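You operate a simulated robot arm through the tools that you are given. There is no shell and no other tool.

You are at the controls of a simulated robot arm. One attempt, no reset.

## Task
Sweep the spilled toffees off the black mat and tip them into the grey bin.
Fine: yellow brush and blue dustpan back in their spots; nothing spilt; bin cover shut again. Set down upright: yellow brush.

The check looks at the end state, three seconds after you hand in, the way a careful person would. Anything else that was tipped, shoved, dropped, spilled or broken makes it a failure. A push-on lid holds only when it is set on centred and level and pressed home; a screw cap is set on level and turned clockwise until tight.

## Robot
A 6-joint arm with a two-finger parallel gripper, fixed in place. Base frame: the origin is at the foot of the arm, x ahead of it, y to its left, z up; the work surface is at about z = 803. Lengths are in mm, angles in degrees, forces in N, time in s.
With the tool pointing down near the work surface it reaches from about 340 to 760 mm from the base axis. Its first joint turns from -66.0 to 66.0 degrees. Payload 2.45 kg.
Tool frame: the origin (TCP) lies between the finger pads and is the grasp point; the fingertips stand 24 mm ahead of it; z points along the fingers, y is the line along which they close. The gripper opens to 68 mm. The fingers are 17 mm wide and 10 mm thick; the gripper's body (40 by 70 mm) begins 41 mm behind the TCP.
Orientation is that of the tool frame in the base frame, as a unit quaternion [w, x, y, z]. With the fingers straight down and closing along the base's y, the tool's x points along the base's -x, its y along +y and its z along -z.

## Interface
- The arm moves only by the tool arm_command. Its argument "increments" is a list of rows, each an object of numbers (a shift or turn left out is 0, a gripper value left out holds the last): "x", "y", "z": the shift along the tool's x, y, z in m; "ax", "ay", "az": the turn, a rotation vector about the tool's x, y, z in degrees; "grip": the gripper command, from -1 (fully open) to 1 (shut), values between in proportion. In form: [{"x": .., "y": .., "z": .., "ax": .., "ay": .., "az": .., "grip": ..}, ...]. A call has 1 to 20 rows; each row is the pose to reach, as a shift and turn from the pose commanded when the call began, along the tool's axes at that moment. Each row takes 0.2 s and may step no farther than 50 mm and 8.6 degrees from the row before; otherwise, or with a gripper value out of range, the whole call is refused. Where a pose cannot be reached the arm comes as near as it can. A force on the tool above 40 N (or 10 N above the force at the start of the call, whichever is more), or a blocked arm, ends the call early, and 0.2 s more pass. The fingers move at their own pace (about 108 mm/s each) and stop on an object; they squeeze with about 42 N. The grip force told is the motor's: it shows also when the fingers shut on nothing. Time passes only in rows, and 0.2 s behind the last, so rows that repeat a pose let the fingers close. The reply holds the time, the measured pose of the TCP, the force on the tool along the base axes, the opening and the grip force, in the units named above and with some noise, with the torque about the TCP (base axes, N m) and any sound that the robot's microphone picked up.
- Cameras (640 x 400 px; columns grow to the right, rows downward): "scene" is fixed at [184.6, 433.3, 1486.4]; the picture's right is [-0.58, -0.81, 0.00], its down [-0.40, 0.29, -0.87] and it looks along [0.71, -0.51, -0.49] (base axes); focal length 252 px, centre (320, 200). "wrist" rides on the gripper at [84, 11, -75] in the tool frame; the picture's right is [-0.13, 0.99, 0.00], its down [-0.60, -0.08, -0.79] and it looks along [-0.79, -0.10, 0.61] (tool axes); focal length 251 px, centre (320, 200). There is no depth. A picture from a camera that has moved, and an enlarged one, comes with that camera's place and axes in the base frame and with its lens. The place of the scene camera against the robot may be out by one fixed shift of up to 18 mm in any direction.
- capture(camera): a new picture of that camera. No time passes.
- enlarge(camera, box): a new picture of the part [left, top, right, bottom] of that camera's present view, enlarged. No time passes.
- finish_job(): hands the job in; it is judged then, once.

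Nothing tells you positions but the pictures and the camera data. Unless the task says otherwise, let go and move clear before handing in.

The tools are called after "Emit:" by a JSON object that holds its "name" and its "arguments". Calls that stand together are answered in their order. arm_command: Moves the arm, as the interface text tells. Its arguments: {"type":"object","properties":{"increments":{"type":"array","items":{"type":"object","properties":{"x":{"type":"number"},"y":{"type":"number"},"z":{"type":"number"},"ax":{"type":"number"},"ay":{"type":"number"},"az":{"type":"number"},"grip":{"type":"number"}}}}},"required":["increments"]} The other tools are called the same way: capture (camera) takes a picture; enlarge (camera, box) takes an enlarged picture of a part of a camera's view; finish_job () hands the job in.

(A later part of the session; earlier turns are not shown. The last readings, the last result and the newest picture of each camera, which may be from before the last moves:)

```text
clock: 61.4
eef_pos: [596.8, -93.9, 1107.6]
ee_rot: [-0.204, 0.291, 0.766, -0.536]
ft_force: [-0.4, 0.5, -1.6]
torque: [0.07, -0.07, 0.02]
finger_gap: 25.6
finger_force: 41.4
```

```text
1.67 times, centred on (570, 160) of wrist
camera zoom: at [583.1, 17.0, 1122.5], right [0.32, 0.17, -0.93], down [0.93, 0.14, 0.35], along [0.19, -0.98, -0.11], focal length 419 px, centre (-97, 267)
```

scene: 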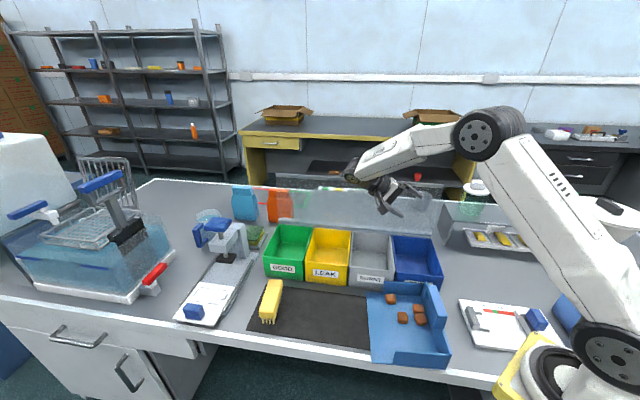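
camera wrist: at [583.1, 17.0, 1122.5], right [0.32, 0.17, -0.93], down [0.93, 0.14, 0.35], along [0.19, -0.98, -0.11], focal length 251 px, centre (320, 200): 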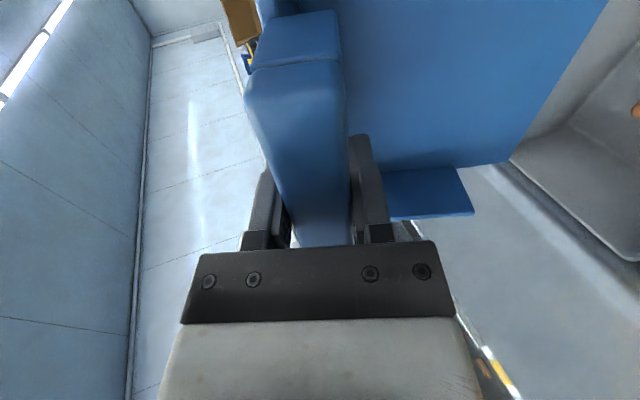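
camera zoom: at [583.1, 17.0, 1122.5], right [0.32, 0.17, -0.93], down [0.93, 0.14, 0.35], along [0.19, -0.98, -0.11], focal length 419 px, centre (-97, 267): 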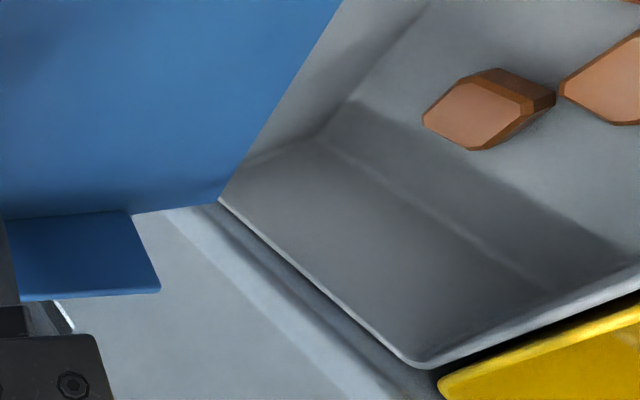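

The toffees have dropped off the pan into the grey bin. I'll bring the pan back to level over the bins and check where all four are.

Emit:
{"name": "arm_command", "arguments": {"increments": [{"x": 0.0, "y": 0.0, "z": 0.0}, {"ax": -7, "x": 0.0014, "y": -0.0147, "z": 0.0187}, {"ax": -14, "x": 0.0029, "y": -0.0272, "z": 0.0385}, {"ax": -21, "x": 0.0044, "y": -0.0351, "z": 0.0601}, {"ax": -28, "x": 0.0059, "y": -0.0392, "z": 0.083}, {"ax": -35, "x": 0.0073, "y": -0.041, "z": 0.1057}, {"ax": -42, "x": 0.0086, "y": -0.0413, "z": 0.1269}, {"ax": -49, "x": 0.0098, "y": -0.0402, "z": 0.1474}, {"ax": -56, "x": 0.0107, "y": -0.0378, "z": 0.1642}, {"ax": -63, "x": 0.0115, "y": -0.0335, "z": 0.1785}, {"ax": -70, "x": 0.0121, "y": -0.029, "z": 0.1897}]}}

Emit:
{"name": "enlarge", "arguments": {"camera": "scene", "box": [240, 120, 480, 300]}}

Emit:
{"name": "capture", "arguments": {"camera": "wrist"}}

```text
clock: 63.8
eef_pos: [462.6, -229.6, 1072.4]
ee_rot: [0.001, 0.353, 0.936, 0.0]
ft_force: [-0.9, -0.7, -1.8]
torque: [-0.05, 0.04, 0.01]
finger_gap: 25.5
finger_force: 40.4
```

```text
2.22 times, centred on (360, 210) of scene
camera zoom: at [184.6, 433.3, 1486.4], right [-0.58, -0.81, 0.0], down [-0.4, 0.29, -0.87], along [0.71, -0.51, -0.49], focal length 561 px, centre (231, 178)
```

zoom: 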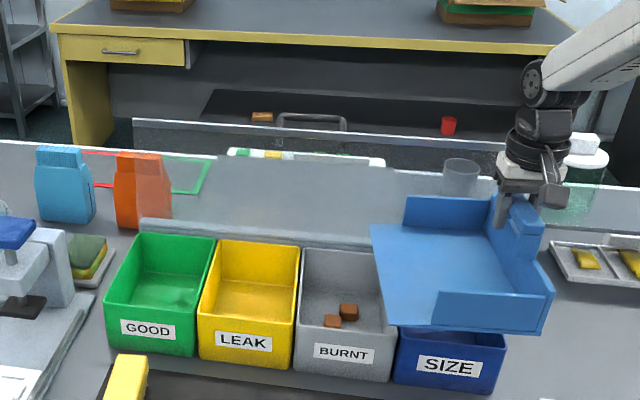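

```text
taken
camera wrist: at [407.9, -166.1, 1146.7], right [0.75, 0.66, 0.0], down [0.4, -0.46, 0.79], along [0.52, -0.6, -0.61], focal length 251 px, centre (320, 200)
```

wrist: 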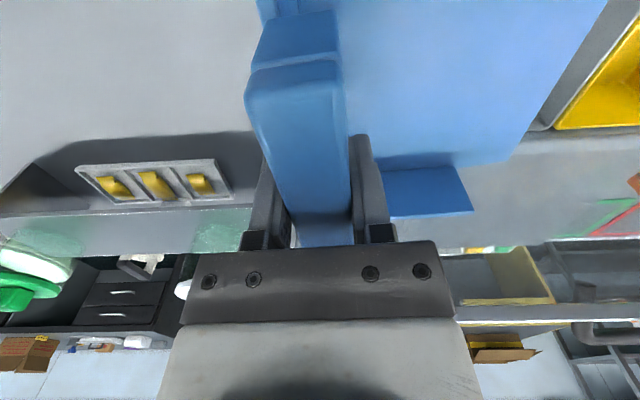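

Emit:
{"name": "arm_command", "arguments": {"increments": [{"x": 0.025, "y": 0.0072}, {"x": 0.05, "y": 0.0145}, {"x": 0.08, "y": 0.0231}, {"x": 0.11, "y": 0.0318}, {"x": 0.14, "y": 0.0405}, {"x": 0.16, "y": 0.0463}, {"x": 0.1677, "y": 0.0485}, {"x": 0.1677, "y": 0.0485}]}}

Emit:
{"name": "enlarge", "arguments": {"camera": "scene", "box": [240, 180, 480, 375]}}

```text
clock: 65.6
eef_pos: [367.8, -77.9, 1069.5]
ee_rot: [0.002, 0.354, 0.935, -0.001]
ft_force: [-0.8, -0.1, -1.0]
torque: [-0.05, 0.04, 0.01]
finger_gap: 25.9
finger_force: 40.6
```

```text
2.05 times, centred on (360, 278) of scene
camera zoom: at [184.6, 433.3, 1486.4], right [-0.58, -0.81, 0.0], down [-0.4, 0.29, -0.87], along [0.71, -0.51, -0.49], focal length 518 px, centre (238, 41)
```

zoom: 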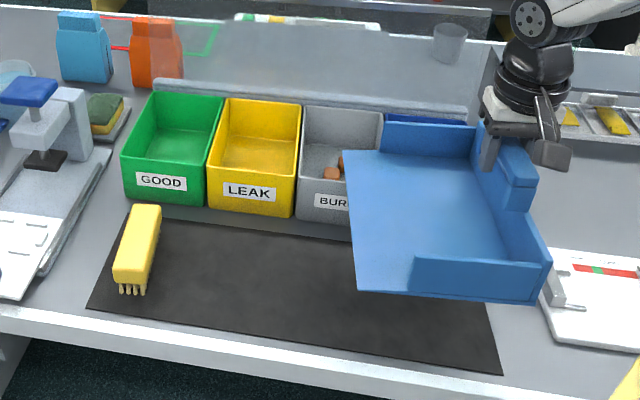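

Emit:
{"name": "arm_command", "arguments": {"increments": [{"x": -0.0037, "y": -0.003, "z": 0.0}, {"x": -0.0037, "y": -0.003, "z": 0.025}, {"x": -0.0037, "y": -0.003, "z": 0.055}, {"x": -0.0037, "y": -0.003, "z": 0.085}, {"x": -0.0037, "y": -0.003, "z": 0.11}, {"x": -0.0037, "y": -0.003, "z": 0.13}, {"x": -0.0037, "y": -0.003, "z": 0.14}, {"x": -0.0037, "y": -0.003, "z": 0.14}]}}

Emit:
{"name": "enlarge", "arguments": {"camera": "scene", "box": [350, 240, 480, 375]}}

Emit:
{"name": "capture", "arguments": {"camera": "wrist"}}

```text
clock: 67.0
eef_pos: [367.5, -81.0, 952.5]
ee_rot: [-0.003, 0.354, 0.935, 0.0]
ft_force: [-12.5, 13.1, 27.2]
torque: [-1.71, -1.23, -0.16]
finger_gap: 25.8
finger_force: 40.6
stopped in row 6: the force on the tool passed its limit at 83 N (the readings are from after the stop); the commanded pose is now the measured one
```

```text
2.96 times, centred on (415, 308) of scene
camera zoom: at [183.8, 433.8, 1486.3], right [-0.58, -0.81, 0.0], down [-0.4, 0.29, -0.87], along [0.71, -0.51, -0.49], focal length 748 px, centre (38, -118)
```

zoom: 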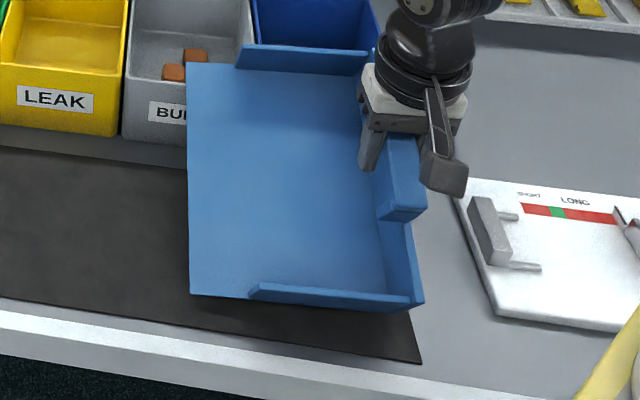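

```text
taken
camera wrist: at [312.8, -17.9, 1027.3], right [0.75, 0.66, 0.0], down [0.4, -0.46, 0.79], along [0.52, -0.6, -0.61], focal length 251 px, centre (320, 200)
```

wrist: 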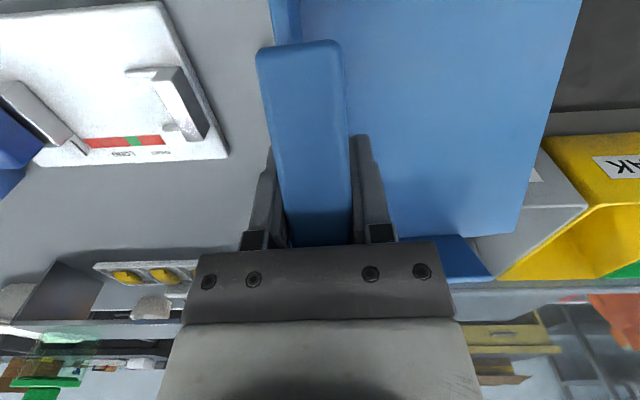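

The pan's rear-side edge caught on the bin rim on the way down and the pan rolled in the grip. I'll back straight up immediately and inspect.

Emit:
{"name": "arm_command", "arguments": {"increments": [{"z": -0.01}, {"z": -0.025}, {"z": -0.045}, {"z": -0.065}, {"z": -0.085}, {"z": -0.1}]}}

Emit:
{"name": "capture", "arguments": {"camera": "scene"}}

Emit:
{"name": "enlarge", "arguments": {"camera": "scene", "box": [320, 180, 500, 375]}}

Emit:
{"name": "capture", "arguments": {"camera": "wrist"}}

```text
clock: 68.3
eef_pos: [368.9, -81.3, 1050.7]
ee_rot: [-0.001, 0.354, 0.935, 0.0]
ft_force: [0.4, 1.5, -1.5]
torque: [-0.01, 0.05, -0.01]
finger_gap: 25.5
finger_force: 40.9
```

```text
taken
```

scene: 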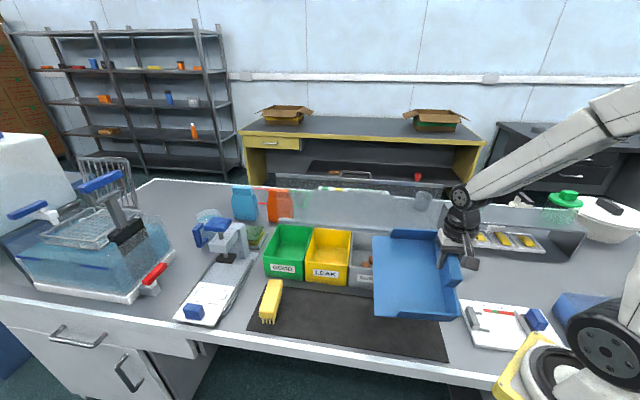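

```text
2.05 times, centred on (410, 278) of scene
camera zoom: at [184.6, 433.3, 1486.4], right [-0.58, -0.81, 0.0], down [-0.4, 0.29, -0.87], along [0.71, -0.51, -0.49], focal length 518 px, centre (135, 41)
```

zoom: 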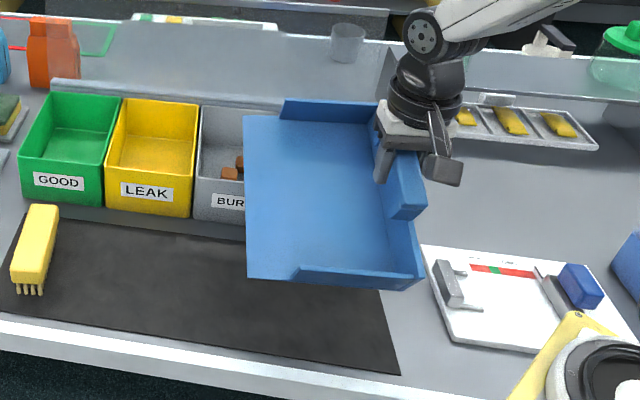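

```text
taken
camera wrist: at [314.1, -17.7, 1126.0], right [0.75, 0.66, 0.0], down [0.4, -0.46, 0.79], along [0.52, -0.6, -0.61], focal length 251 px, centre (320, 200)
```

wrist: 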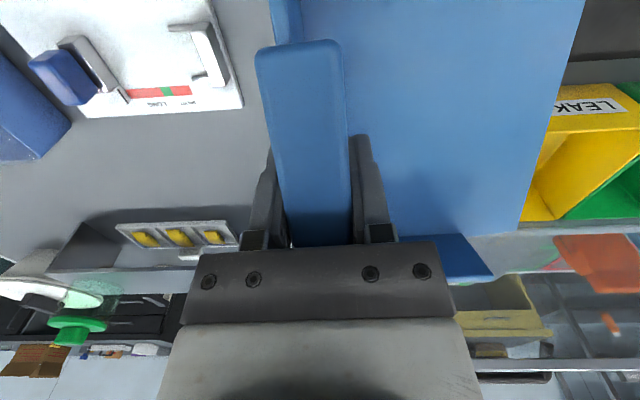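

The pan is still held but rolled roughly 25° in the grip. I'll level it by counter-tilting the tool, shift it 15 mm away from the bins, and check.

Emit:
{"name": "arm_command", "arguments": {"increments": [{"x": 0.005, "ay": 4}, {"x": 0.01, "ay": 8}, {"x": 0.015, "ay": 12}, {"x": 0.015, "ay": 16}, {"x": 0.015, "ay": 20}]}}

Emit:
{"name": "enlarge", "arguments": {"camera": "scene", "box": [320, 180, 500, 375]}}

Emit:
{"name": "capture", "arguments": {"camera": "wrist"}}

```text
clock: 69.5
eef_pos: [358.1, -71.3, 1051.6]
ee_rot: [-0.166, 0.348, 0.92, 0.062]
ft_force: [-0.4, 0.7, -1.7]
torque: [-0.05, 0.02, 0.0]
finger_gap: 25.9
finger_force: 41.0
```

```text
2.05 times, centred on (410, 278) of scene
camera zoom: at [184.6, 433.3, 1486.4], right [-0.58, -0.81, 0.0], down [-0.4, 0.29, -0.87], along [0.71, -0.51, -0.49], focal length 518 px, centre (135, 41)
```

zoom: 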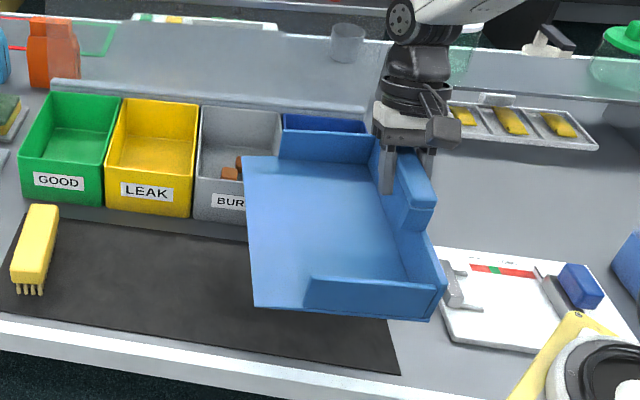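

```text
taken
camera wrist: at [326.9, -28.7, 1150.8], right [0.75, 0.66, -0.05], down [0.58, -0.62, 0.53], along [0.33, -0.43, -0.84], focal length 251 px, centre (320, 200)
```

wrist: 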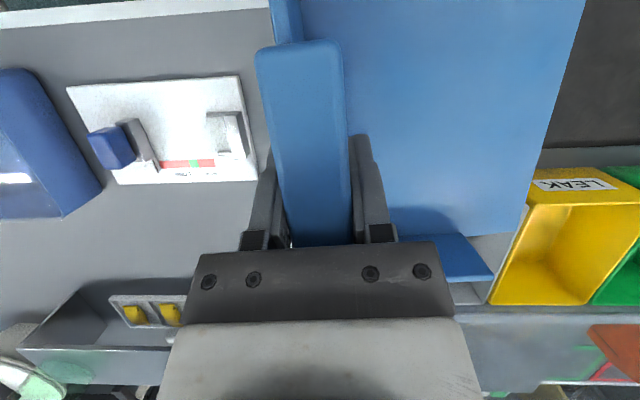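

Emit:
{"name": "arm_command", "arguments": {"increments": [{"ay": 2.5}, {"ay": 4.5}, {"ay": 4.5}]}}

Emit:
{"name": "enlarge", "arguments": {"camera": "scene", "box": [320, 180, 500, 375]}}

```text
clock: 70.3
eef_pos: [357.7, -72.7, 1050.4]
ee_rot: [-0.201, 0.346, 0.913, 0.075]
ft_force: [0.4, 0.3, -1.0]
torque: [-0.03, 0.03, 0.01]
finger_gap: 25.4
finger_force: 40.7
```

```text
2.05 times, centred on (410, 278) of scene
camera zoom: at [184.6, 433.3, 1486.4], right [-0.58, -0.81, 0.0], down [-0.4, 0.29, -0.87], along [0.71, -0.51, -0.49], focal length 518 px, centre (135, 41)
```

zoom: 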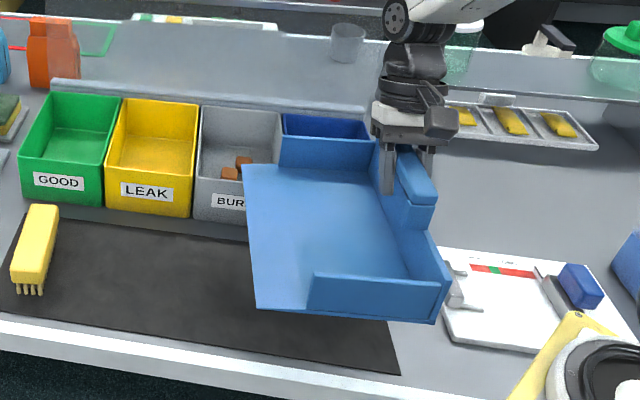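

Emit:
{"name": "enlarge", "arguments": {"camera": "scene", "box": [420, 225, 480, 275]}}

Emit:
{"name": "enlarge", "arguments": {"camera": "scene", "box": [370, 230, 470, 345]}}

Emit:
{"name": "capture", "arguments": {"camera": "wrist"}}

```text
8.00 times, centred on (450, 250) of scene
camera zoom: at [184.6, 433.3, 1486.4], right [-0.58, -0.81, 0.0], down [-0.4, 0.29, -0.87], along [0.71, -0.51, -0.49], focal length 2019 px, centre (-720, -200)
```

zoom: 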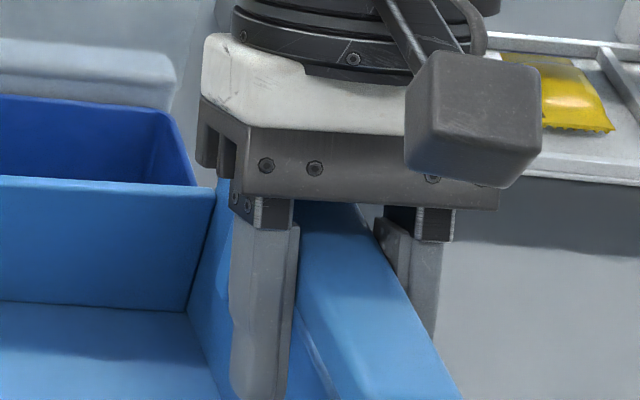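

```text
3.48 times, centred on (420, 288) of scene
camera zoom: at [184.6, 433.3, 1486.4], right [-0.58, -0.81, 0.0], down [-0.4, 0.29, -0.87], along [0.71, -0.51, -0.49], focal length 878 px, centre (-28, -104)
```

zoom: 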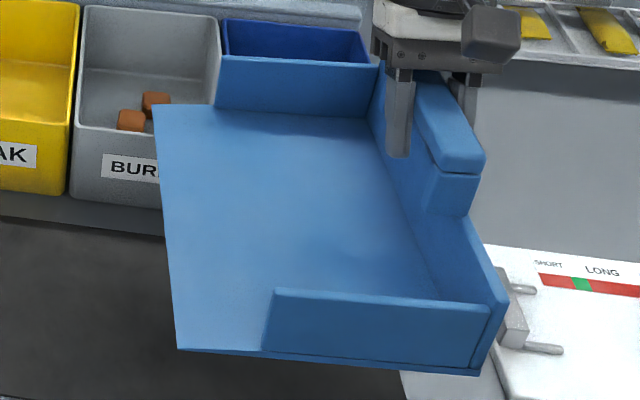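

```text
taken
camera wrist: at [332.7, -34.6, 1154.3], right [0.74, 0.67, -0.06], down [0.61, -0.64, 0.47], along [0.28, -0.38, -0.88], focal length 251 px, centre (320, 200)
```

wrist: 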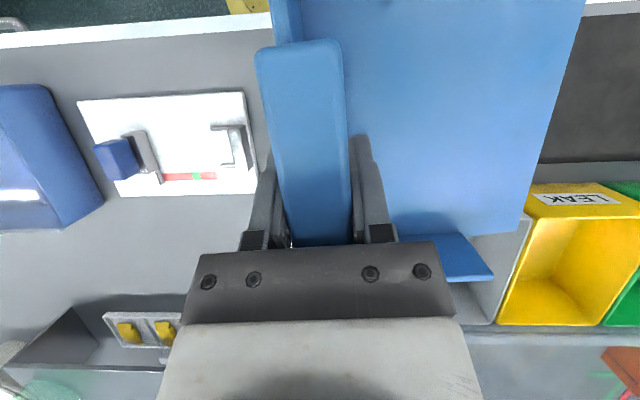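

Emit:
{"name": "arm_command", "arguments": {"increments": [{"x": 0.0054, "z": 0.0025}, {"x": -0.003, "z": 0.0207}, {"x": -0.0114, "z": 0.0388}, {"x": -0.0197, "z": 0.057}, {"x": -0.0281, "z": 0.0751}, {"x": -0.0365, "z": 0.0933}, {"x": -0.0428, "z": 0.1069}, {"x": -0.047, "z": 0.116}]}}

Emit:
{"name": "enlarge", "arguments": {"camera": "scene", "box": [360, 250, 480, 375]}}

Emit:
{"name": "capture", "arguments": {"camera": "wrist"}}

```text
clock: 72.2
eef_pos: [352.4, -69.3, 925.4]
ee_rot: [-0.201, 0.346, 0.914, 0.074]
ft_force: [1.0, -0.5, -2.5]
torque: [-0.07, 0.05, 0.0]
finger_gap: 25.7
finger_force: 41.0
```

```text
3.20 times, centred on (420, 312) of scene
camera zoom: at [184.6, 433.3, 1486.4], right [-0.58, -0.81, 0.0], down [-0.4, 0.29, -0.87], along [0.71, -0.51, -0.49], focal length 808 px, centre (0, -160)
```

zoom: 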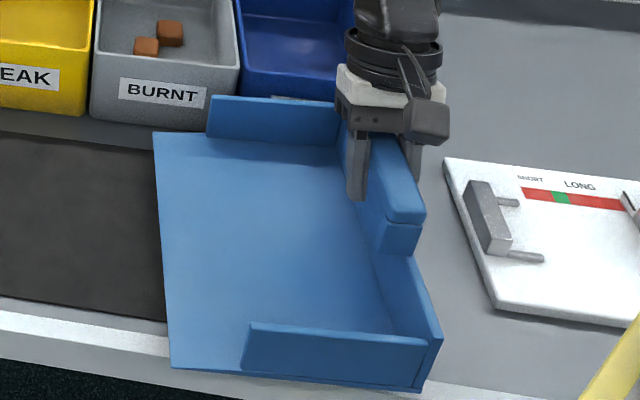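

```text
taken
camera wrist: at [327.9, -30.7, 1028.7], right [0.74, 0.67, -0.06], down [0.61, -0.64, 0.47], along [0.28, -0.38, -0.88], focal length 251 px, centre (320, 200)
```

wrist: 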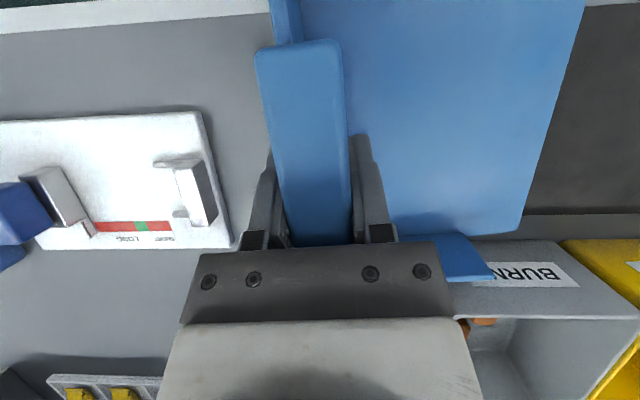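

Emit:
{"name": "arm_command", "arguments": {"increments": [{"x": -0.006, "y": 0.001, "z": -0.0028}, {"x": -0.0118, "y": 0.002, "z": -0.0055}, {"x": -0.0152, "y": 0.002, "z": 0.0018}, {"x": -0.0181, "y": 0.002, "z": 0.0081}]}}

Emit:
{"name": "enlarge", "arguments": {"camera": "scene", "box": [360, 250, 480, 375]}}

```text
clock: 73.2
eef_pos: [364.5, -75.5, 911.6]
ee_rot: [-0.201, 0.345, 0.914, 0.074]
ft_force: [0.3, 0.2, -0.2]
torque: [-0.04, 0.03, 0.01]
finger_gap: 25.5
finger_force: 40.8
```

```text
3.20 times, centred on (420, 312) of scene
camera zoom: at [184.6, 433.3, 1486.4], right [-0.58, -0.81, 0.0], down [-0.4, 0.29, -0.87], along [0.71, -0.51, -0.49], focal length 808 px, centre (0, -160)
```

zoom: 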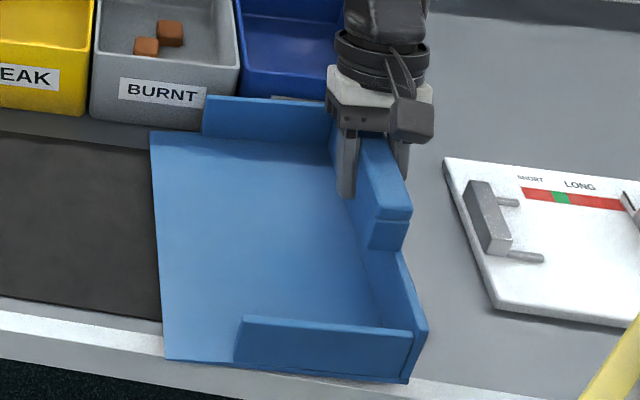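

Emit:
{"name": "arm_command", "arguments": {"increments": [{"x": -0.0008, "z": 0.0018}, {"x": -0.0017, "z": 0.0036}, {"x": -0.0017, "z": 0.0036}]}}

Emit:
{"name": "enlarge", "arguments": {"camera": "scene", "box": [360, 250, 480, 375]}}

```text
clock: 74.0
eef_pos: [364.2, -76.6, 907.7]
ee_rot: [-0.2, 0.346, 0.913, 0.075]
ft_force: [0.2, -1.0, -1.1]
torque: [-0.02, 0.03, -0.03]
finger_gap: 25.9
finger_force: 41.3
```

```text
3.20 times, centred on (420, 312) of scene
camera zoom: at [184.6, 433.3, 1486.4], right [-0.58, -0.81, 0.0], down [-0.4, 0.29, -0.87], along [0.71, -0.51, -0.49], focal length 808 px, centre (0, -160)
```

zoom: 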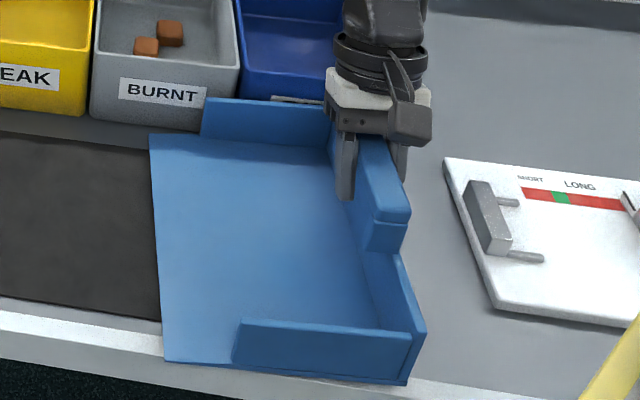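

Emit:
{"name": "arm_command", "arguments": {"increments": [{"x": -0.0008, "z": 0.0018}, {"x": -0.0008, "z": 0.0018}]}}

```text
clock: 74.5
eef_pos: [363.6, -74.9, 905.3]
ee_rot: [-0.201, 0.346, 0.913, 0.075]
ft_force: [0.9, 0.2, -2.3]
torque: [-0.03, 0.01, 0.03]
finger_gap: 25.8
finger_force: 41.3
```

Emit:
{"name": "arm_command", "arguments": {"increments": [{"x": -0.0006, "z": 0.0014}, {"x": -0.0006, "z": 0.0014}]}}

Emit:
{"name": "enlarge", "arguments": {"camera": "scene", "box": [360, 250, 480, 375]}}

```text
clock: 75.2
eef_pos: [364.3, -75.5, 904.8]
ee_rot: [-0.201, 0.346, 0.914, 0.075]
ft_force: [0.3, -0.5, -1.9]
torque: [-0.05, 0.01, -0.01]
finger_gap: 25.4
finger_force: 41.2
```

```text
3.20 times, centred on (420, 312) of scene
camera zoom: at [184.6, 433.3, 1486.4], right [-0.58, -0.81, 0.0], down [-0.4, 0.29, -0.87], along [0.71, -0.51, -0.49], focal length 808 px, centre (0, -160)
```

zoom: 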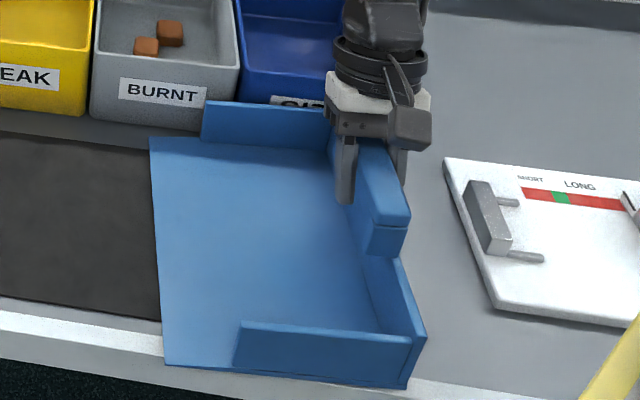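

Emit:
{"name": "arm_command", "arguments": {"increments": [{"x": -0.0006, "z": 0.0014}, {"x": -0.0012, "z": 0.0027}, {"x": -0.0012, "z": 0.0027}]}}

Emit:
{"name": "enlarge", "arguments": {"camera": "scene", "box": [360, 250, 480, 375]}}

```text
clock: 76.0
eef_pos: [363.3, -74.0, 900.2]
ee_rot: [-0.201, 0.346, 0.914, 0.075]
ft_force: [-0.5, -1.7, 0.0]
torque: [-0.07, -0.27, -0.17]
finger_gap: 25.5
finger_force: 41.1
```

```text
3.20 times, centred on (420, 312) of scene
camera zoom: at [184.5, 433.3, 1486.4], right [-0.58, -0.81, 0.0], down [-0.4, 0.29, -0.87], along [0.71, -0.51, -0.49], focal length 808 px, centre (0, -160)
```

zoom: 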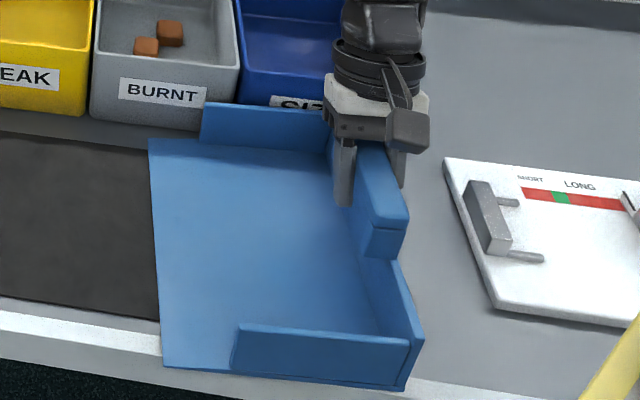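

Emit:
{"name": "arm_command", "arguments": {"increments": [{"x": -0.0016, "z": -0.0016}, {"x": -0.0036, "z": -0.0025}, {"x": -0.0056, "z": -0.0035}, {"x": -0.0076, "z": -0.0043}, {"x": -0.0076, "z": -0.0043}]}}

Emit:
{"name": "enlarge", "arguments": {"camera": "scene", "box": [360, 250, 480, 375]}}

Emit:
{"name": "capture", "arguments": {"camera": "wrist"}}

```text
clock: 77.2
eef_pos: [367.8, -79.4, 902.1]
ee_rot: [-0.204, 0.345, 0.913, 0.075]
ft_force: [-9.9, 13.0, 3.3]
torque: [0.05, -0.22, -0.03]
finger_gap: 25.8
finger_force: 40.9
```

```text
3.20 times, centred on (420, 312) of scene
camera zoom: at [184.2, 433.7, 1486.3], right [-0.58, -0.81, 0.0], down [-0.4, 0.29, -0.87], along [0.71, -0.51, -0.49], focal length 808 px, centre (0, -160)
```

zoom: 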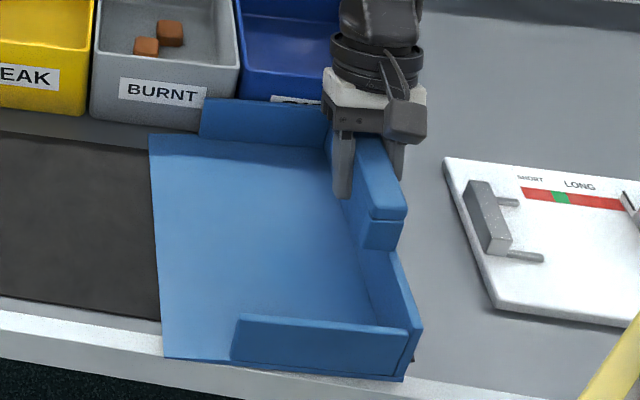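

```text
taken
camera wrist: at [343.9, -42.8, 1005.4], right [0.74, 0.67, -0.06], down [0.61, -0.64, 0.46], along [0.27, -0.38, -0.88], focal length 251 px, centre (320, 200)
```

wrist: 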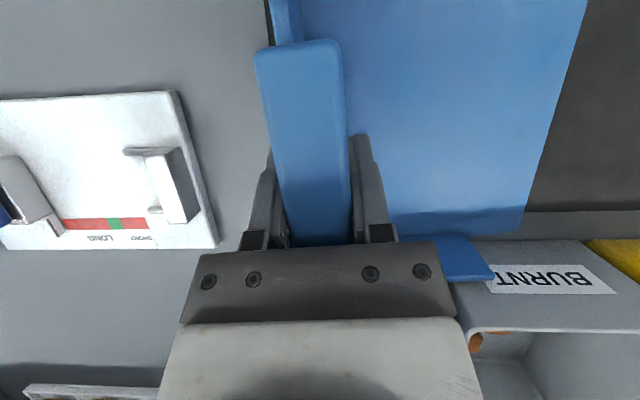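

Emit:
{"name": "arm_command", "arguments": {"increments": [{"x": 0.0018, "z": 0.0008}, {"x": 0.0032, "z": 0.0015}, {"x": 0.0028, "z": 0.0024}, {"x": 0.0028, "z": 0.0024}]}}

Emit:
{"name": "enlarge", "arguments": {"camera": "scene", "box": [360, 250, 480, 375]}}

```text
clock: 78.2
eef_pos: [369.6, -78.7, 901.5]
ee_rot: [-0.198, 0.346, 0.914, 0.075]
ft_force: [-2.7, 0.5, 1.4]
torque: [0.01, -0.34, -0.12]
finger_gap: 25.5
finger_force: 40.4
```

```text
3.20 times, centred on (420, 312) of scene
camera zoom: at [184.5, 433.3, 1486.4], right [-0.58, -0.81, 0.0], down [-0.4, 0.29, -0.87], along [0.71, -0.51, -0.49], focal length 808 px, centre (0, -160)
```

zoom: 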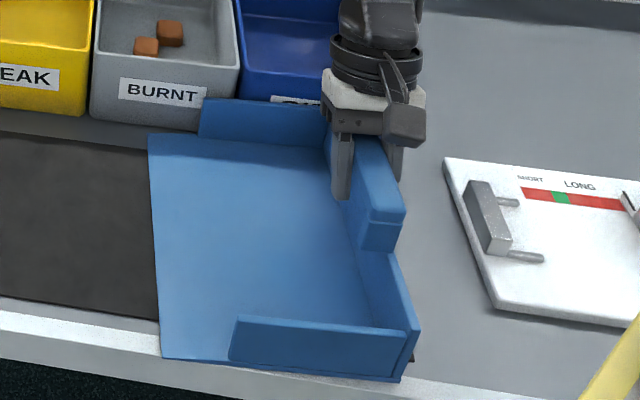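

Emit:
{"name": "arm_command", "arguments": {"increments": [{"grip": 0.2}, {"grip": 0.0}, {"grip": -0.6}, {"grip": -1}, {"grip": -1}]}}

Emit:
{"name": "enlarge", "arguments": {"camera": "scene", "box": [360, 250, 480, 375]}}

Emit:
{"name": "capture", "arguments": {"camera": "wrist"}}

```text
clock: 79.3
eef_pos: [369.2, -79.2, 900.6]
ee_rot: [-0.2, 0.346, 0.913, 0.075]
ft_force: [2.1, -2.2, 2.1]
torque: [-0.04, -0.06, 0.04]
finger_gap: 68.0
finger_force: 0.1
```

```text
3.20 times, centred on (420, 312) of scene
camera zoom: at [184.6, 433.3, 1486.4], right [-0.58, -0.81, 0.0], down [-0.4, 0.29, -0.87], along [0.71, -0.51, -0.49], focal length 808 px, centre (0, -160)
```

zoom: 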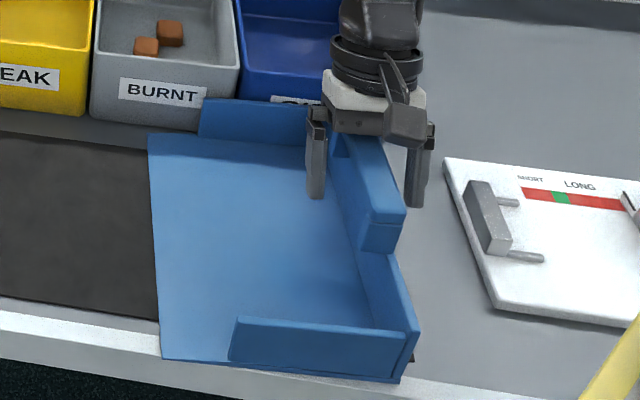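

```text
taken
camera wrist: at [342.8, -41.2, 1003.7], right [0.74, 0.67, -0.06], down [0.61, -0.64, 0.47], along [0.28, -0.38, -0.88], focal length 251 px, centre (320, 200)
```

wrist: 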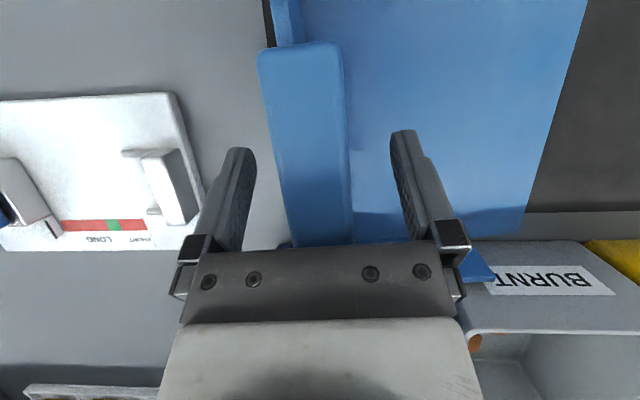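

Emit:
{"name": "arm_command", "arguments": {"increments": [{"z": -0.01}, {"z": -0.03}, {"z": -0.055}, {"z": -0.08}, {"z": -0.11}]}}

Emit:
{"name": "enlarge", "arguments": {"camera": "scene", "box": [320, 200, 480, 375]}}

Emit:
{"name": "capture", "arguments": {"camera": "wrist"}}

```text
clock: 80.5
eef_pos: [399.5, -109.8, 1000.5]
ee_rot: [-0.201, 0.346, 0.913, 0.076]
ft_force: [0.8, -0.1, -0.1]
torque: [0.02, 0.01, -0.02]
finger_gap: 67.8
finger_force: 0.0
```

```text
2.29 times, centred on (400, 288) of scene
camera zoom: at [184.6, 433.3, 1486.4], right [-0.58, -0.81, 0.0], down [-0.4, 0.29, -0.87], along [0.71, -0.51, -0.49], focal length 577 px, centre (137, 0)
```

zoom: 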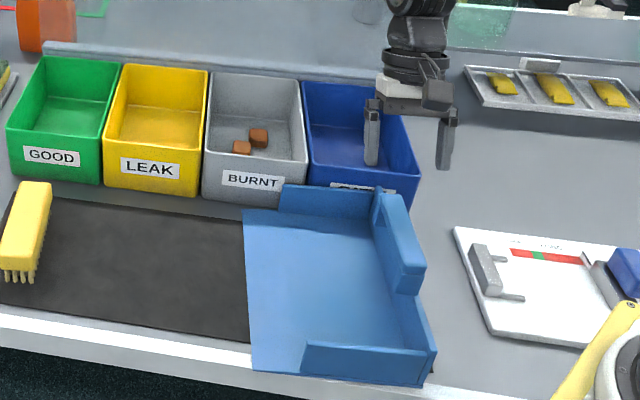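

```text
taken
camera wrist: at [375.8, -72.0, 1103.7], right [0.74, 0.67, -0.06], down [0.61, -0.64, 0.47], along [0.27, -0.38, -0.88], focal length 251 px, centre (320, 200)
```

wrist: 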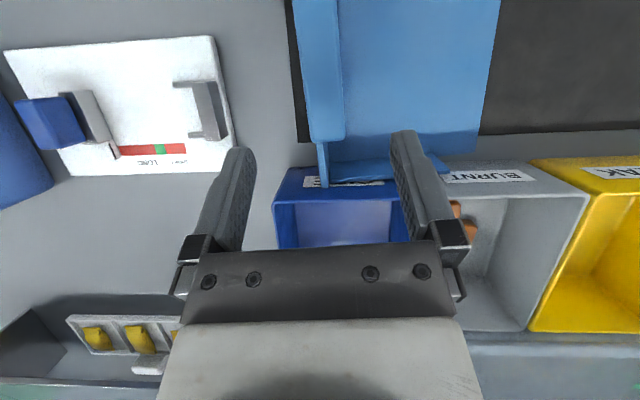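

Emit:
{"name": "arm_command", "arguments": {"increments": [{"x": 0.005, "y": 0.01, "z": -0.025, "ay": -3}, {"x": 0.0, "y": 0.045, "z": -0.045, "ay": -8}, {"x": -0.012, "y": 0.08, "z": -0.065, "ay": -14}, {"x": -0.025, "y": 0.11, "z": -0.085, "ay": -20}, {"x": -0.0378, "y": 0.1356, "z": -0.105, "ay": -24.8}]}}

Emit:
{"name": "capture", "arguments": {"camera": "wrist"}}

Emit:
{"name": "enlarge", "arguments": {"camera": "scene", "box": [350, 220, 450, 290]}}

```text
clock: 81.8
eef_pos: [551.1, -59.0, 1081.5]
ee_rot: [0.001, 0.354, 0.935, -0.002]
ft_force: [-0.1, 0.2, -0.4]
torque: [-0.01, 0.0, 0.0]
finger_gap: 67.9
finger_force: 0.1
```

```text
taken
camera wrist: at [495.9, 4.2, 1155.9], right [0.75, 0.66, 0.0], down [0.4, -0.46, 0.79], along [0.52, -0.6, -0.61], focal length 251 px, centre (320, 200)
```

wrist: 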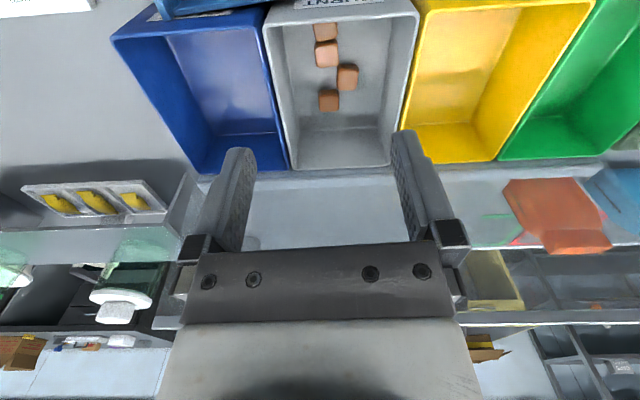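

```text
5.71 times, centred on (400, 255) of scene
camera zoom: at [184.6, 433.3, 1486.4], right [-0.58, -0.81, 0.0], down [-0.4, 0.29, -0.87], along [0.71, -0.51, -0.49], focal length 1442 px, centre (-137, -114)
```

zoom: 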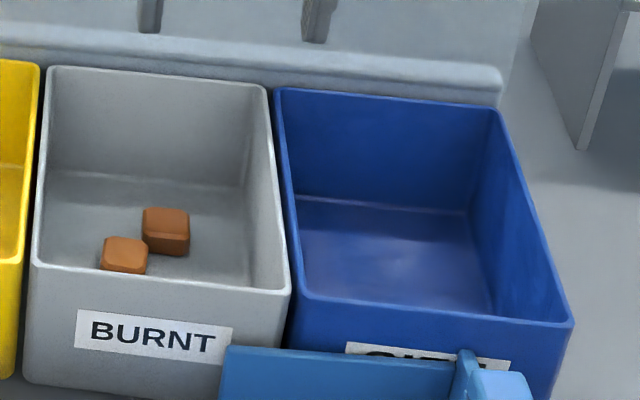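

All four toffees are confirmed in the grey bin, and the dustpan is back. Now I'll turn the gripper and go back to the cover handle to close it.

Emit:
{"name": "arm_command", "arguments": {"increments": [{"x": -0.003, "y": 0.003, "z": -0.02, "az": -7.8}, {"x": -0.01, "y": 0.009, "z": -0.04, "az": -15.6}, {"x": -0.02, "y": 0.017, "z": -0.06, "az": -23.4}, {"x": -0.03, "y": 0.026, "z": -0.08, "az": -31.2}, {"x": -0.041, "y": 0.035, "z": -0.095, "az": -39}, {"x": -0.052, "y": 0.044, "z": -0.105, "az": -46.8}, {"x": -0.063, "y": 0.053, "z": -0.115, "az": -54.6}, {"x": -0.074, "y": 0.062, "z": -0.12, "az": -62.4}, {"x": -0.084, "y": 0.071, "z": -0.124, "az": -70.2}, {"x": -0.094, "y": 0.08, "z": -0.1265, "az": -78}, {"x": -0.1039, "y": 0.0877, "z": -0.1265, "az": -86, "grip": 0.3}, {"x": -0.1039, "y": 0.0877, "z": -0.1265, "az": -86.4, "grip": 0.3}]}}

Emit:
{"name": "capture", "arguments": {"camera": "wrist"}}

```text
clock: 84.3
eef_pos: [685.8, -60.8, 1207.0]
ee_rot: [-0.001, -0.382, 0.924, -0.001]
ft_force: [0.0, -0.2, 0.2]
torque: [0.01, -0.02, -0.01]
finger_gap: 23.6
finger_force: 0.0
```

```text
taken
camera wrist: at [619.7, -114.0, 1281.7], right [-0.61, 0.79, 0.0], down [0.48, 0.37, 0.79], along [0.63, 0.48, -0.61], focal length 251 px, centre (320, 200)
```

wrist: 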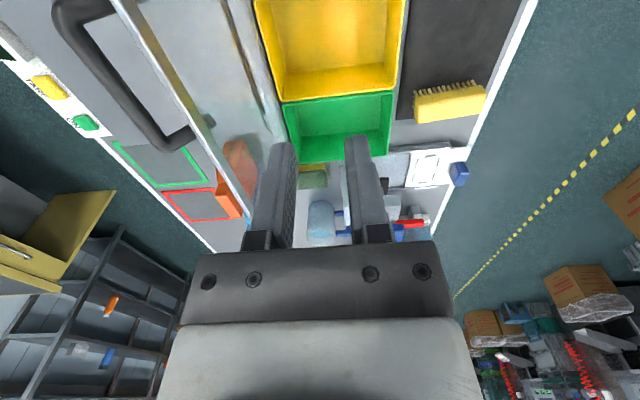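

Emit:
{"name": "arm_command", "arguments": {"increments": [{"ax": 7.1, "x": 0.0005, "y": -0.02, "z": -0.005, "grip": 0.3}, {"ax": 14.2, "x": 0.001, "y": -0.045, "z": -0.005}, {"ax": 21.3, "x": 0.0015, "y": -0.075, "z": 0.005}, {"ax": 28.5, "x": 0.0022, "y": -0.1046, "z": 0.0181}, {"ax": 28.5, "x": 0.0022, "y": -0.1046, "z": 0.0181}]}}

Emit:
{"name": "capture", "arguments": {"camera": "wrist"}}

Emit:
{"name": "enlarge", "arguments": {"camera": "scene", "box": [280, 120, 440, 240]}}

```text
clock: 85.5
eef_pos: [757.6, -135.4, 1190.6]
ee_rot: [0.093, -0.37, 0.895, -0.229]
ft_force: [-0.1, -0.5, 0.2]
torque: [0.0, 0.0, 0.0]
finger_gap: 24.1
finger_force: 0.2
```

```text
taken
camera wrist: at [666.8, -163.2, 1251.4], right [-0.52, 0.71, -0.48], down [0.21, 0.65, 0.73], along [0.83, 0.28, -0.49], focal length 251 px, centre (320, 200)
```

wrist: 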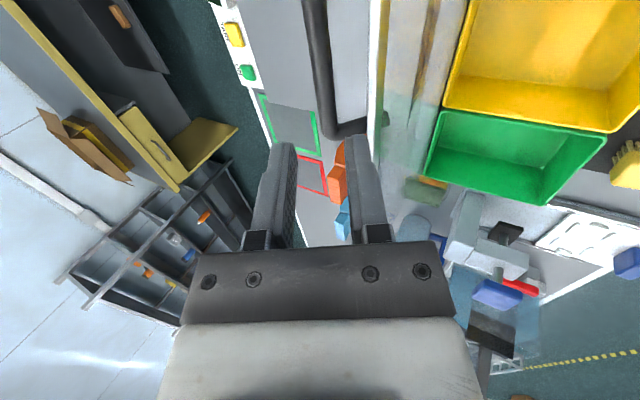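

```text
3.33 times, centred on (360, 180) of scene
camera zoom: at [184.6, 433.3, 1486.4], right [-0.58, -0.81, 0.0], down [-0.4, 0.29, -0.87], along [0.71, -0.51, -0.49], focal length 841 px, centre (187, 267)
```

zoom: 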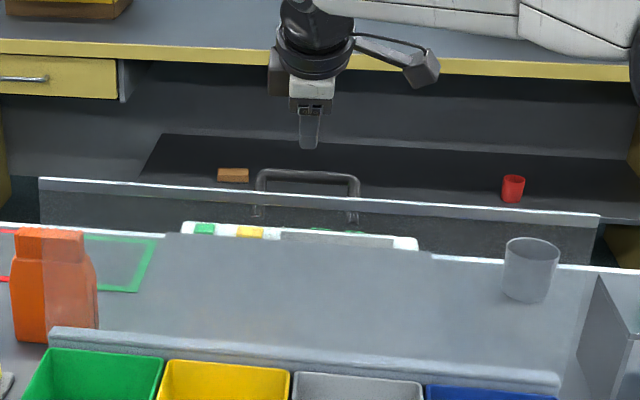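

Emit:
{"name": "arm_command", "arguments": {"increments": [{"x": 0.0005, "y": 0.0003, "z": 0.015}, {"x": 0.0009, "y": 0.0005, "z": 0.03}, {"x": 0.0009, "y": 0.0005, "z": 0.045}, {"x": 0.0009, "y": 0.0005, "z": 0.06}, {"x": 0.0009, "y": 0.0005, "z": 0.073}, {"x": 0.0009, "y": 0.0005, "z": 0.073}]}}

Emit:
{"name": "capture", "arguments": {"camera": "wrist"}}

Emit:
{"name": "enlarge", "arguments": {"camera": "scene", "box": [280, 120, 440, 240]}}

```text
clock: 87.0
eef_pos: [780.9, -162.0, 1122.6]
ee_rot: [0.093, -0.371, 0.895, -0.228]
ft_force: [-0.7, 0.5, 0.7]
torque: [-0.02, -0.02, 0.0]
finger_gap: 23.5
finger_force: 0.0
```

```text
taken
camera wrist: at [691.8, -189.4, 1183.1], right [-0.52, 0.71, -0.47], down [0.21, 0.65, 0.73], along [0.83, 0.29, -0.49], focal length 251 px, centre (320, 200)
```

wrist: 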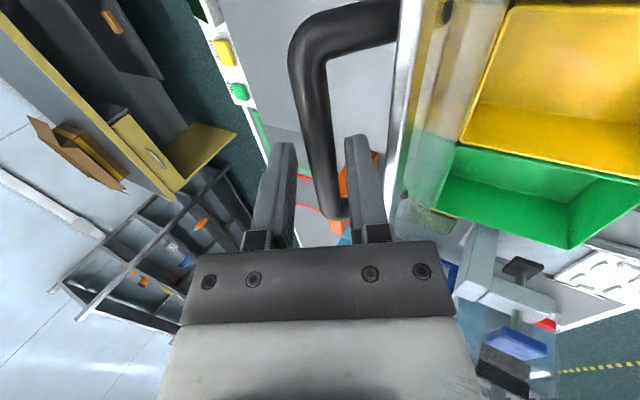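

```text
3.33 times, centred on (360, 180) of scene
camera zoom: at [184.6, 433.3, 1486.4], right [-0.58, -0.81, 0.0], down [-0.4, 0.29, -0.87], along [0.71, -0.51, -0.49], focal length 841 px, centre (187, 267)
```

zoom: 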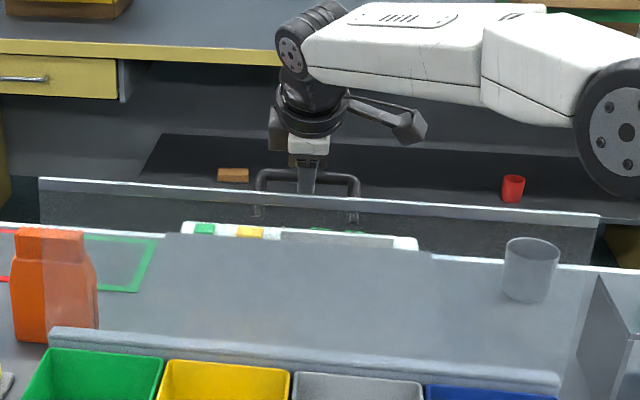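

Emit:
{"name": "arm_command", "arguments": {"increments": [{"grip": 0.6}, {"grip": 1}, {"grip": 1}, {"grip": 1}]}}

```text
clock: 88.0
eef_pos: [782.0, -160.2, 1122.4]
ee_rot: [0.093, -0.371, 0.896, -0.227]
ft_force: [-10.9, 5.2, -4.8]
torque: [-0.12, 0.43, 0.18]
finger_gap: 13.6
finger_force: 33.7
```

Emit:
{"name": "arm_command", "arguments": {"increments": [{"y": 0.0076, "z": -0.0059}, {"y": 0.0156, "z": -0.0115}, {"y": 0.0238, "z": -0.0166}, {"y": 0.0322, "z": -0.0214}, {"y": 0.0408, "z": -0.0259}, {"y": 0.0495, "z": -0.03}, {"y": 0.0604, "z": -0.0343}]}}

Emit:
{"name": "enlarge", "arguments": {"camera": "scene", "box": [240, 90, 480, 290]}}

```text
clock: 89.5
eef_pos: [733.7, -112.6, 1129.4]
ee_rot: [0.097, -0.371, 0.895, -0.23]
ft_force: [5.1, 5.4, 12.2]
torque: [-0.18, -0.05, 0.29]
finger_gap: 13.6
finger_force: 33.2
```

```text
2.00 times, centred on (360, 190) of scene
camera zoom: at [184.5, 433.5, 1486.3], right [-0.58, -0.81, 0.0], down [-0.4, 0.29, -0.87], along [0.71, -0.51, -0.49], focal length 505 px, centre (240, 220)
```

zoom: 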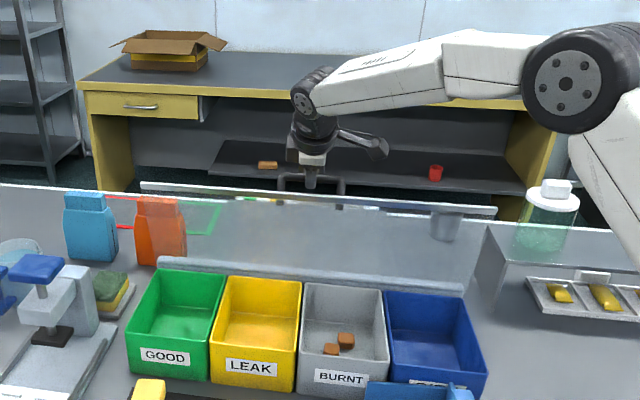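

Emit:
{"name": "arm_command", "arguments": {"increments": [{"y": 0.0037, "z": -0.0044, "ax": -5.5}, {"y": 0.0089, "z": -0.0063, "ax": -11}, {"y": 0.0142, "z": -0.0079, "ax": -17}, {"y": 0.0197, "z": -0.0096, "ax": -23}, {"y": 0.0255, "z": -0.0109, "ax": -28.9}]}}

Emit:
{"name": "enlarge", "arguments": {"camera": "scene", "box": [240, 90, 480, 290]}}

Emit:
{"name": "capture", "arguments": {"camera": "wrist"}}

```text
clock: 90.8
eef_pos: [713.2, -95.0, 1122.7]
ee_rot: [-0.002, -0.383, 0.924, 0.004]
ft_force: [8.0, 9.1, 4.9]
torque: [-0.2, 0.02, 0.05]
finger_gap: 13.7
finger_force: 33.2
```

```text
2.00 times, centred on (360, 190) of scene
camera zoom: at [184.7, 433.7, 1486.2], right [-0.58, -0.81, 0.0], down [-0.4, 0.29, -0.87], along [0.71, -0.51, -0.49], focal length 505 px, centre (240, 220)
```

zoom: 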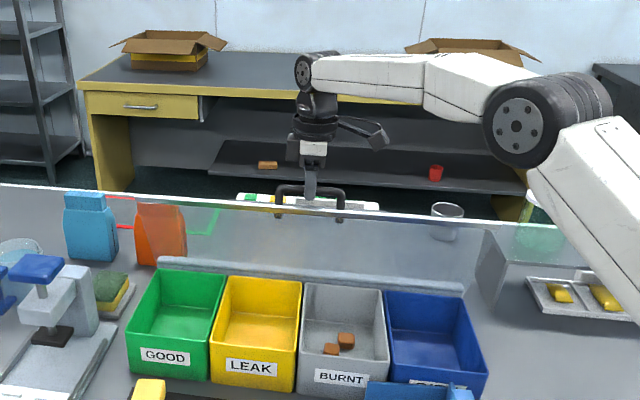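

```text
taken
camera wrist: at [648.5, -147.0, 1197.2], right [-0.61, 0.79, 0.01], down [0.49, 0.37, 0.79], along [0.63, 0.49, -0.61], focal length 251 px, centre (320, 200)
```

wrist: 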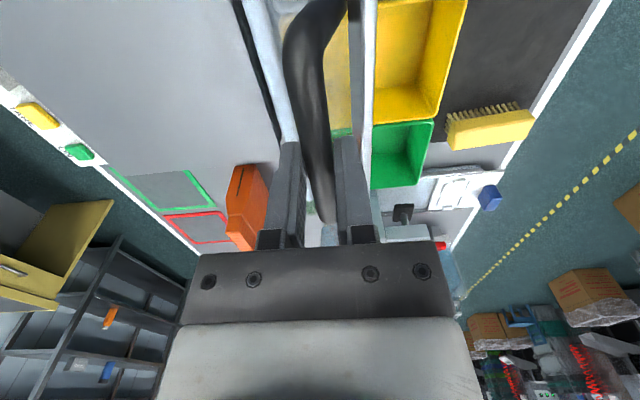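

Emit:
{"name": "arm_command", "arguments": {"increments": [{"x": -0.001, "y": 0.0116, "z": 0.0035}, {"x": -0.002, "y": 0.0227, "z": 0.0074}, {"x": -0.002, "y": 0.0335, "z": 0.0119}, {"x": -0.002, "y": 0.0441, "z": 0.0169}, {"x": -0.002, "y": 0.0545, "z": 0.0225}, {"x": -0.002, "y": 0.0645, "z": 0.0287}, {"x": -0.002, "y": 0.0741, "z": 0.0353}, {"x": -0.002, "y": 0.0835, "z": 0.0425}, {"x": -0.002, "y": 0.0924, "z": 0.0501}, {"x": -0.002, "y": 0.1009, "z": 0.0582}, {"x": -0.002, "y": 0.109, "z": 0.0667}, {"x": -0.002, "y": 0.1166, "z": 0.0756}, {"x": -0.002, "y": 0.1238, "z": 0.085}, {"x": -0.002, "y": 0.1304, "z": 0.0946}, {"x": -0.002, "y": 0.1366, "z": 0.1046}]}}

Emit:
{"name": "enlarge", "arguments": {"camera": "scene", "box": [240, 130, 480, 310]}}

```text
clock: 94.0
eef_pos: [618.1, 4.8, 1017.8]
ee_rot: [-0.003, -0.383, 0.924, 0.003]
ft_force: [-16.9, -2.1, 4.9]
torque: [-0.49, 0.49, -0.11]
finger_gap: 13.8
finger_force: 33.6
```

```text
2.22 times, centred on (360, 220) of scene
camera zoom: at [184.0, 433.3, 1486.5], right [-0.58, -0.81, 0.0], down [-0.4, 0.29, -0.87], along [0.71, -0.51, -0.49], focal length 561 px, centre (231, 156)
```

zoom: 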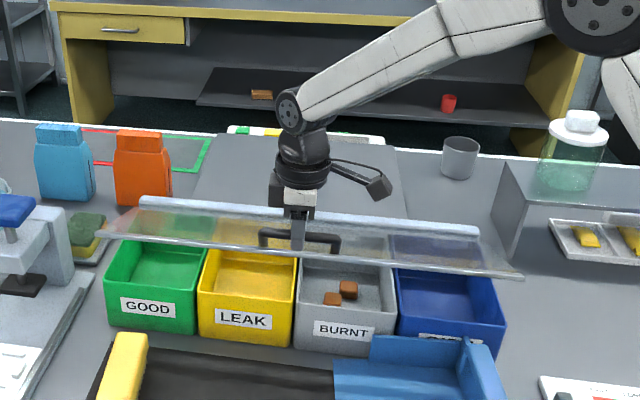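

Emit:
{"name": "arm_command", "arguments": {"increments": [{"x": 0.001, "y": 0.0082, "z": 0.008}, {"x": 0.002, "y": 0.0132, "z": 0.0186}, {"x": 0.002, "y": 0.0178, "z": 0.0295}, {"x": 0.002, "y": 0.0217, "z": 0.0406}, {"x": 0.002, "y": 0.025, "z": 0.0519}, {"x": 0.002, "y": 0.0278, "z": 0.0633}, {"x": 0.002, "y": 0.0293, "z": 0.071}]}}

Emit:
{"name": "enlarge", "arguments": {"camera": "scene", "box": [240, 180, 460, 310]}}

Emit:
{"name": "capture", "arguments": {"camera": "wrist"}}

```text
clock: 95.5
eef_pos: [600.1, 22.3, 947.2]
ee_rot: [0.002, -0.382, 0.924, 0.001]
ft_force: [29.6, -22.2, -6.6]
torque: [-0.44, -0.27, -0.23]
finger_gap: 13.8
finger_force: 33.6
```

```text
2.91 times, centred on (350, 245) of scene
camera zoom: at [185.5, 432.7, 1486.4], right [-0.58, -0.81, 0.0], down [-0.4, 0.29, -0.87], along [0.71, -0.51, -0.49], focal length 734 px, centre (233, 69)
```

zoom: 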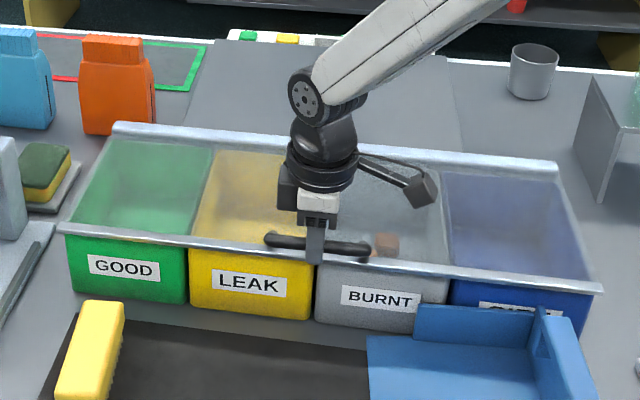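

```text
taken
camera wrist: at [533.1, -29.8, 1022.0], right [-0.61, 0.79, 0.0], down [0.48, 0.37, 0.8], along [0.63, 0.48, -0.6], focal length 251 px, centre (320, 200)
```

wrist: 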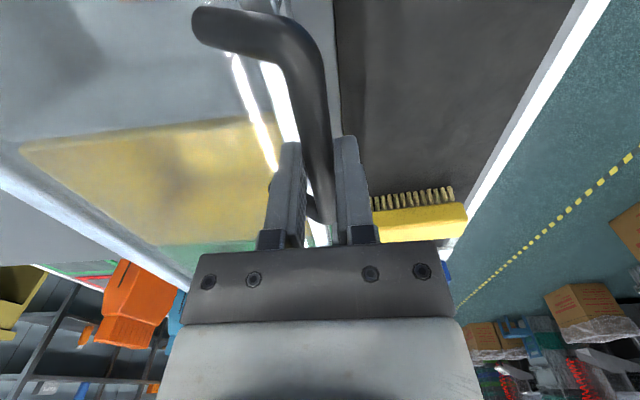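

Emit:
{"name": "arm_command", "arguments": {"increments": [{"y": -0.005}, {"y": -0.0095, "z": 0.002}, {"y": -0.0095, "z": 0.005}, {"y": -0.0095, "z": 0.008}]}}

Emit:
{"name": "enlarge", "arguments": {"camera": "scene", "box": [240, 180, 460, 310]}}

```text
clock: 96.4
eef_pos: [599.2, 22.7, 943.3]
ee_rot: [-0.006, -0.382, 0.924, 0.009]
ft_force: [-4.7, 6.7, 4.4]
torque: [0.0, 0.16, -0.28]
finger_gap: 13.5
finger_force: 33.8
stopped in row 4: the force on the tool passed its limit at 50 N (the readings are from after the stop); the commanded pose is now the measured one
```

```text
2.91 times, centred on (350, 245) of scene
camera zoom: at [184.4, 433.4, 1486.3], right [-0.58, -0.81, 0.0], down [-0.4, 0.29, -0.87], along [0.71, -0.51, -0.49], focal length 734 px, centre (233, 69)
```

zoom: 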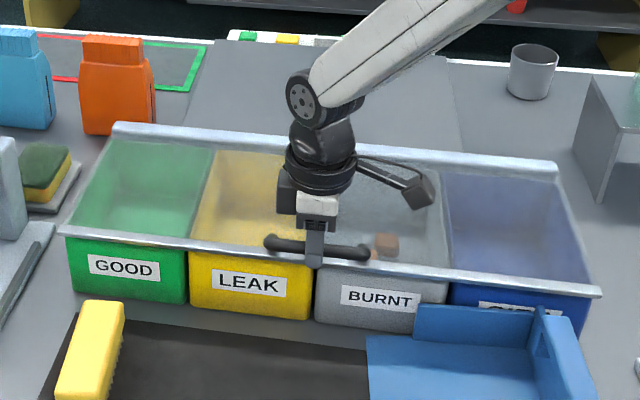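

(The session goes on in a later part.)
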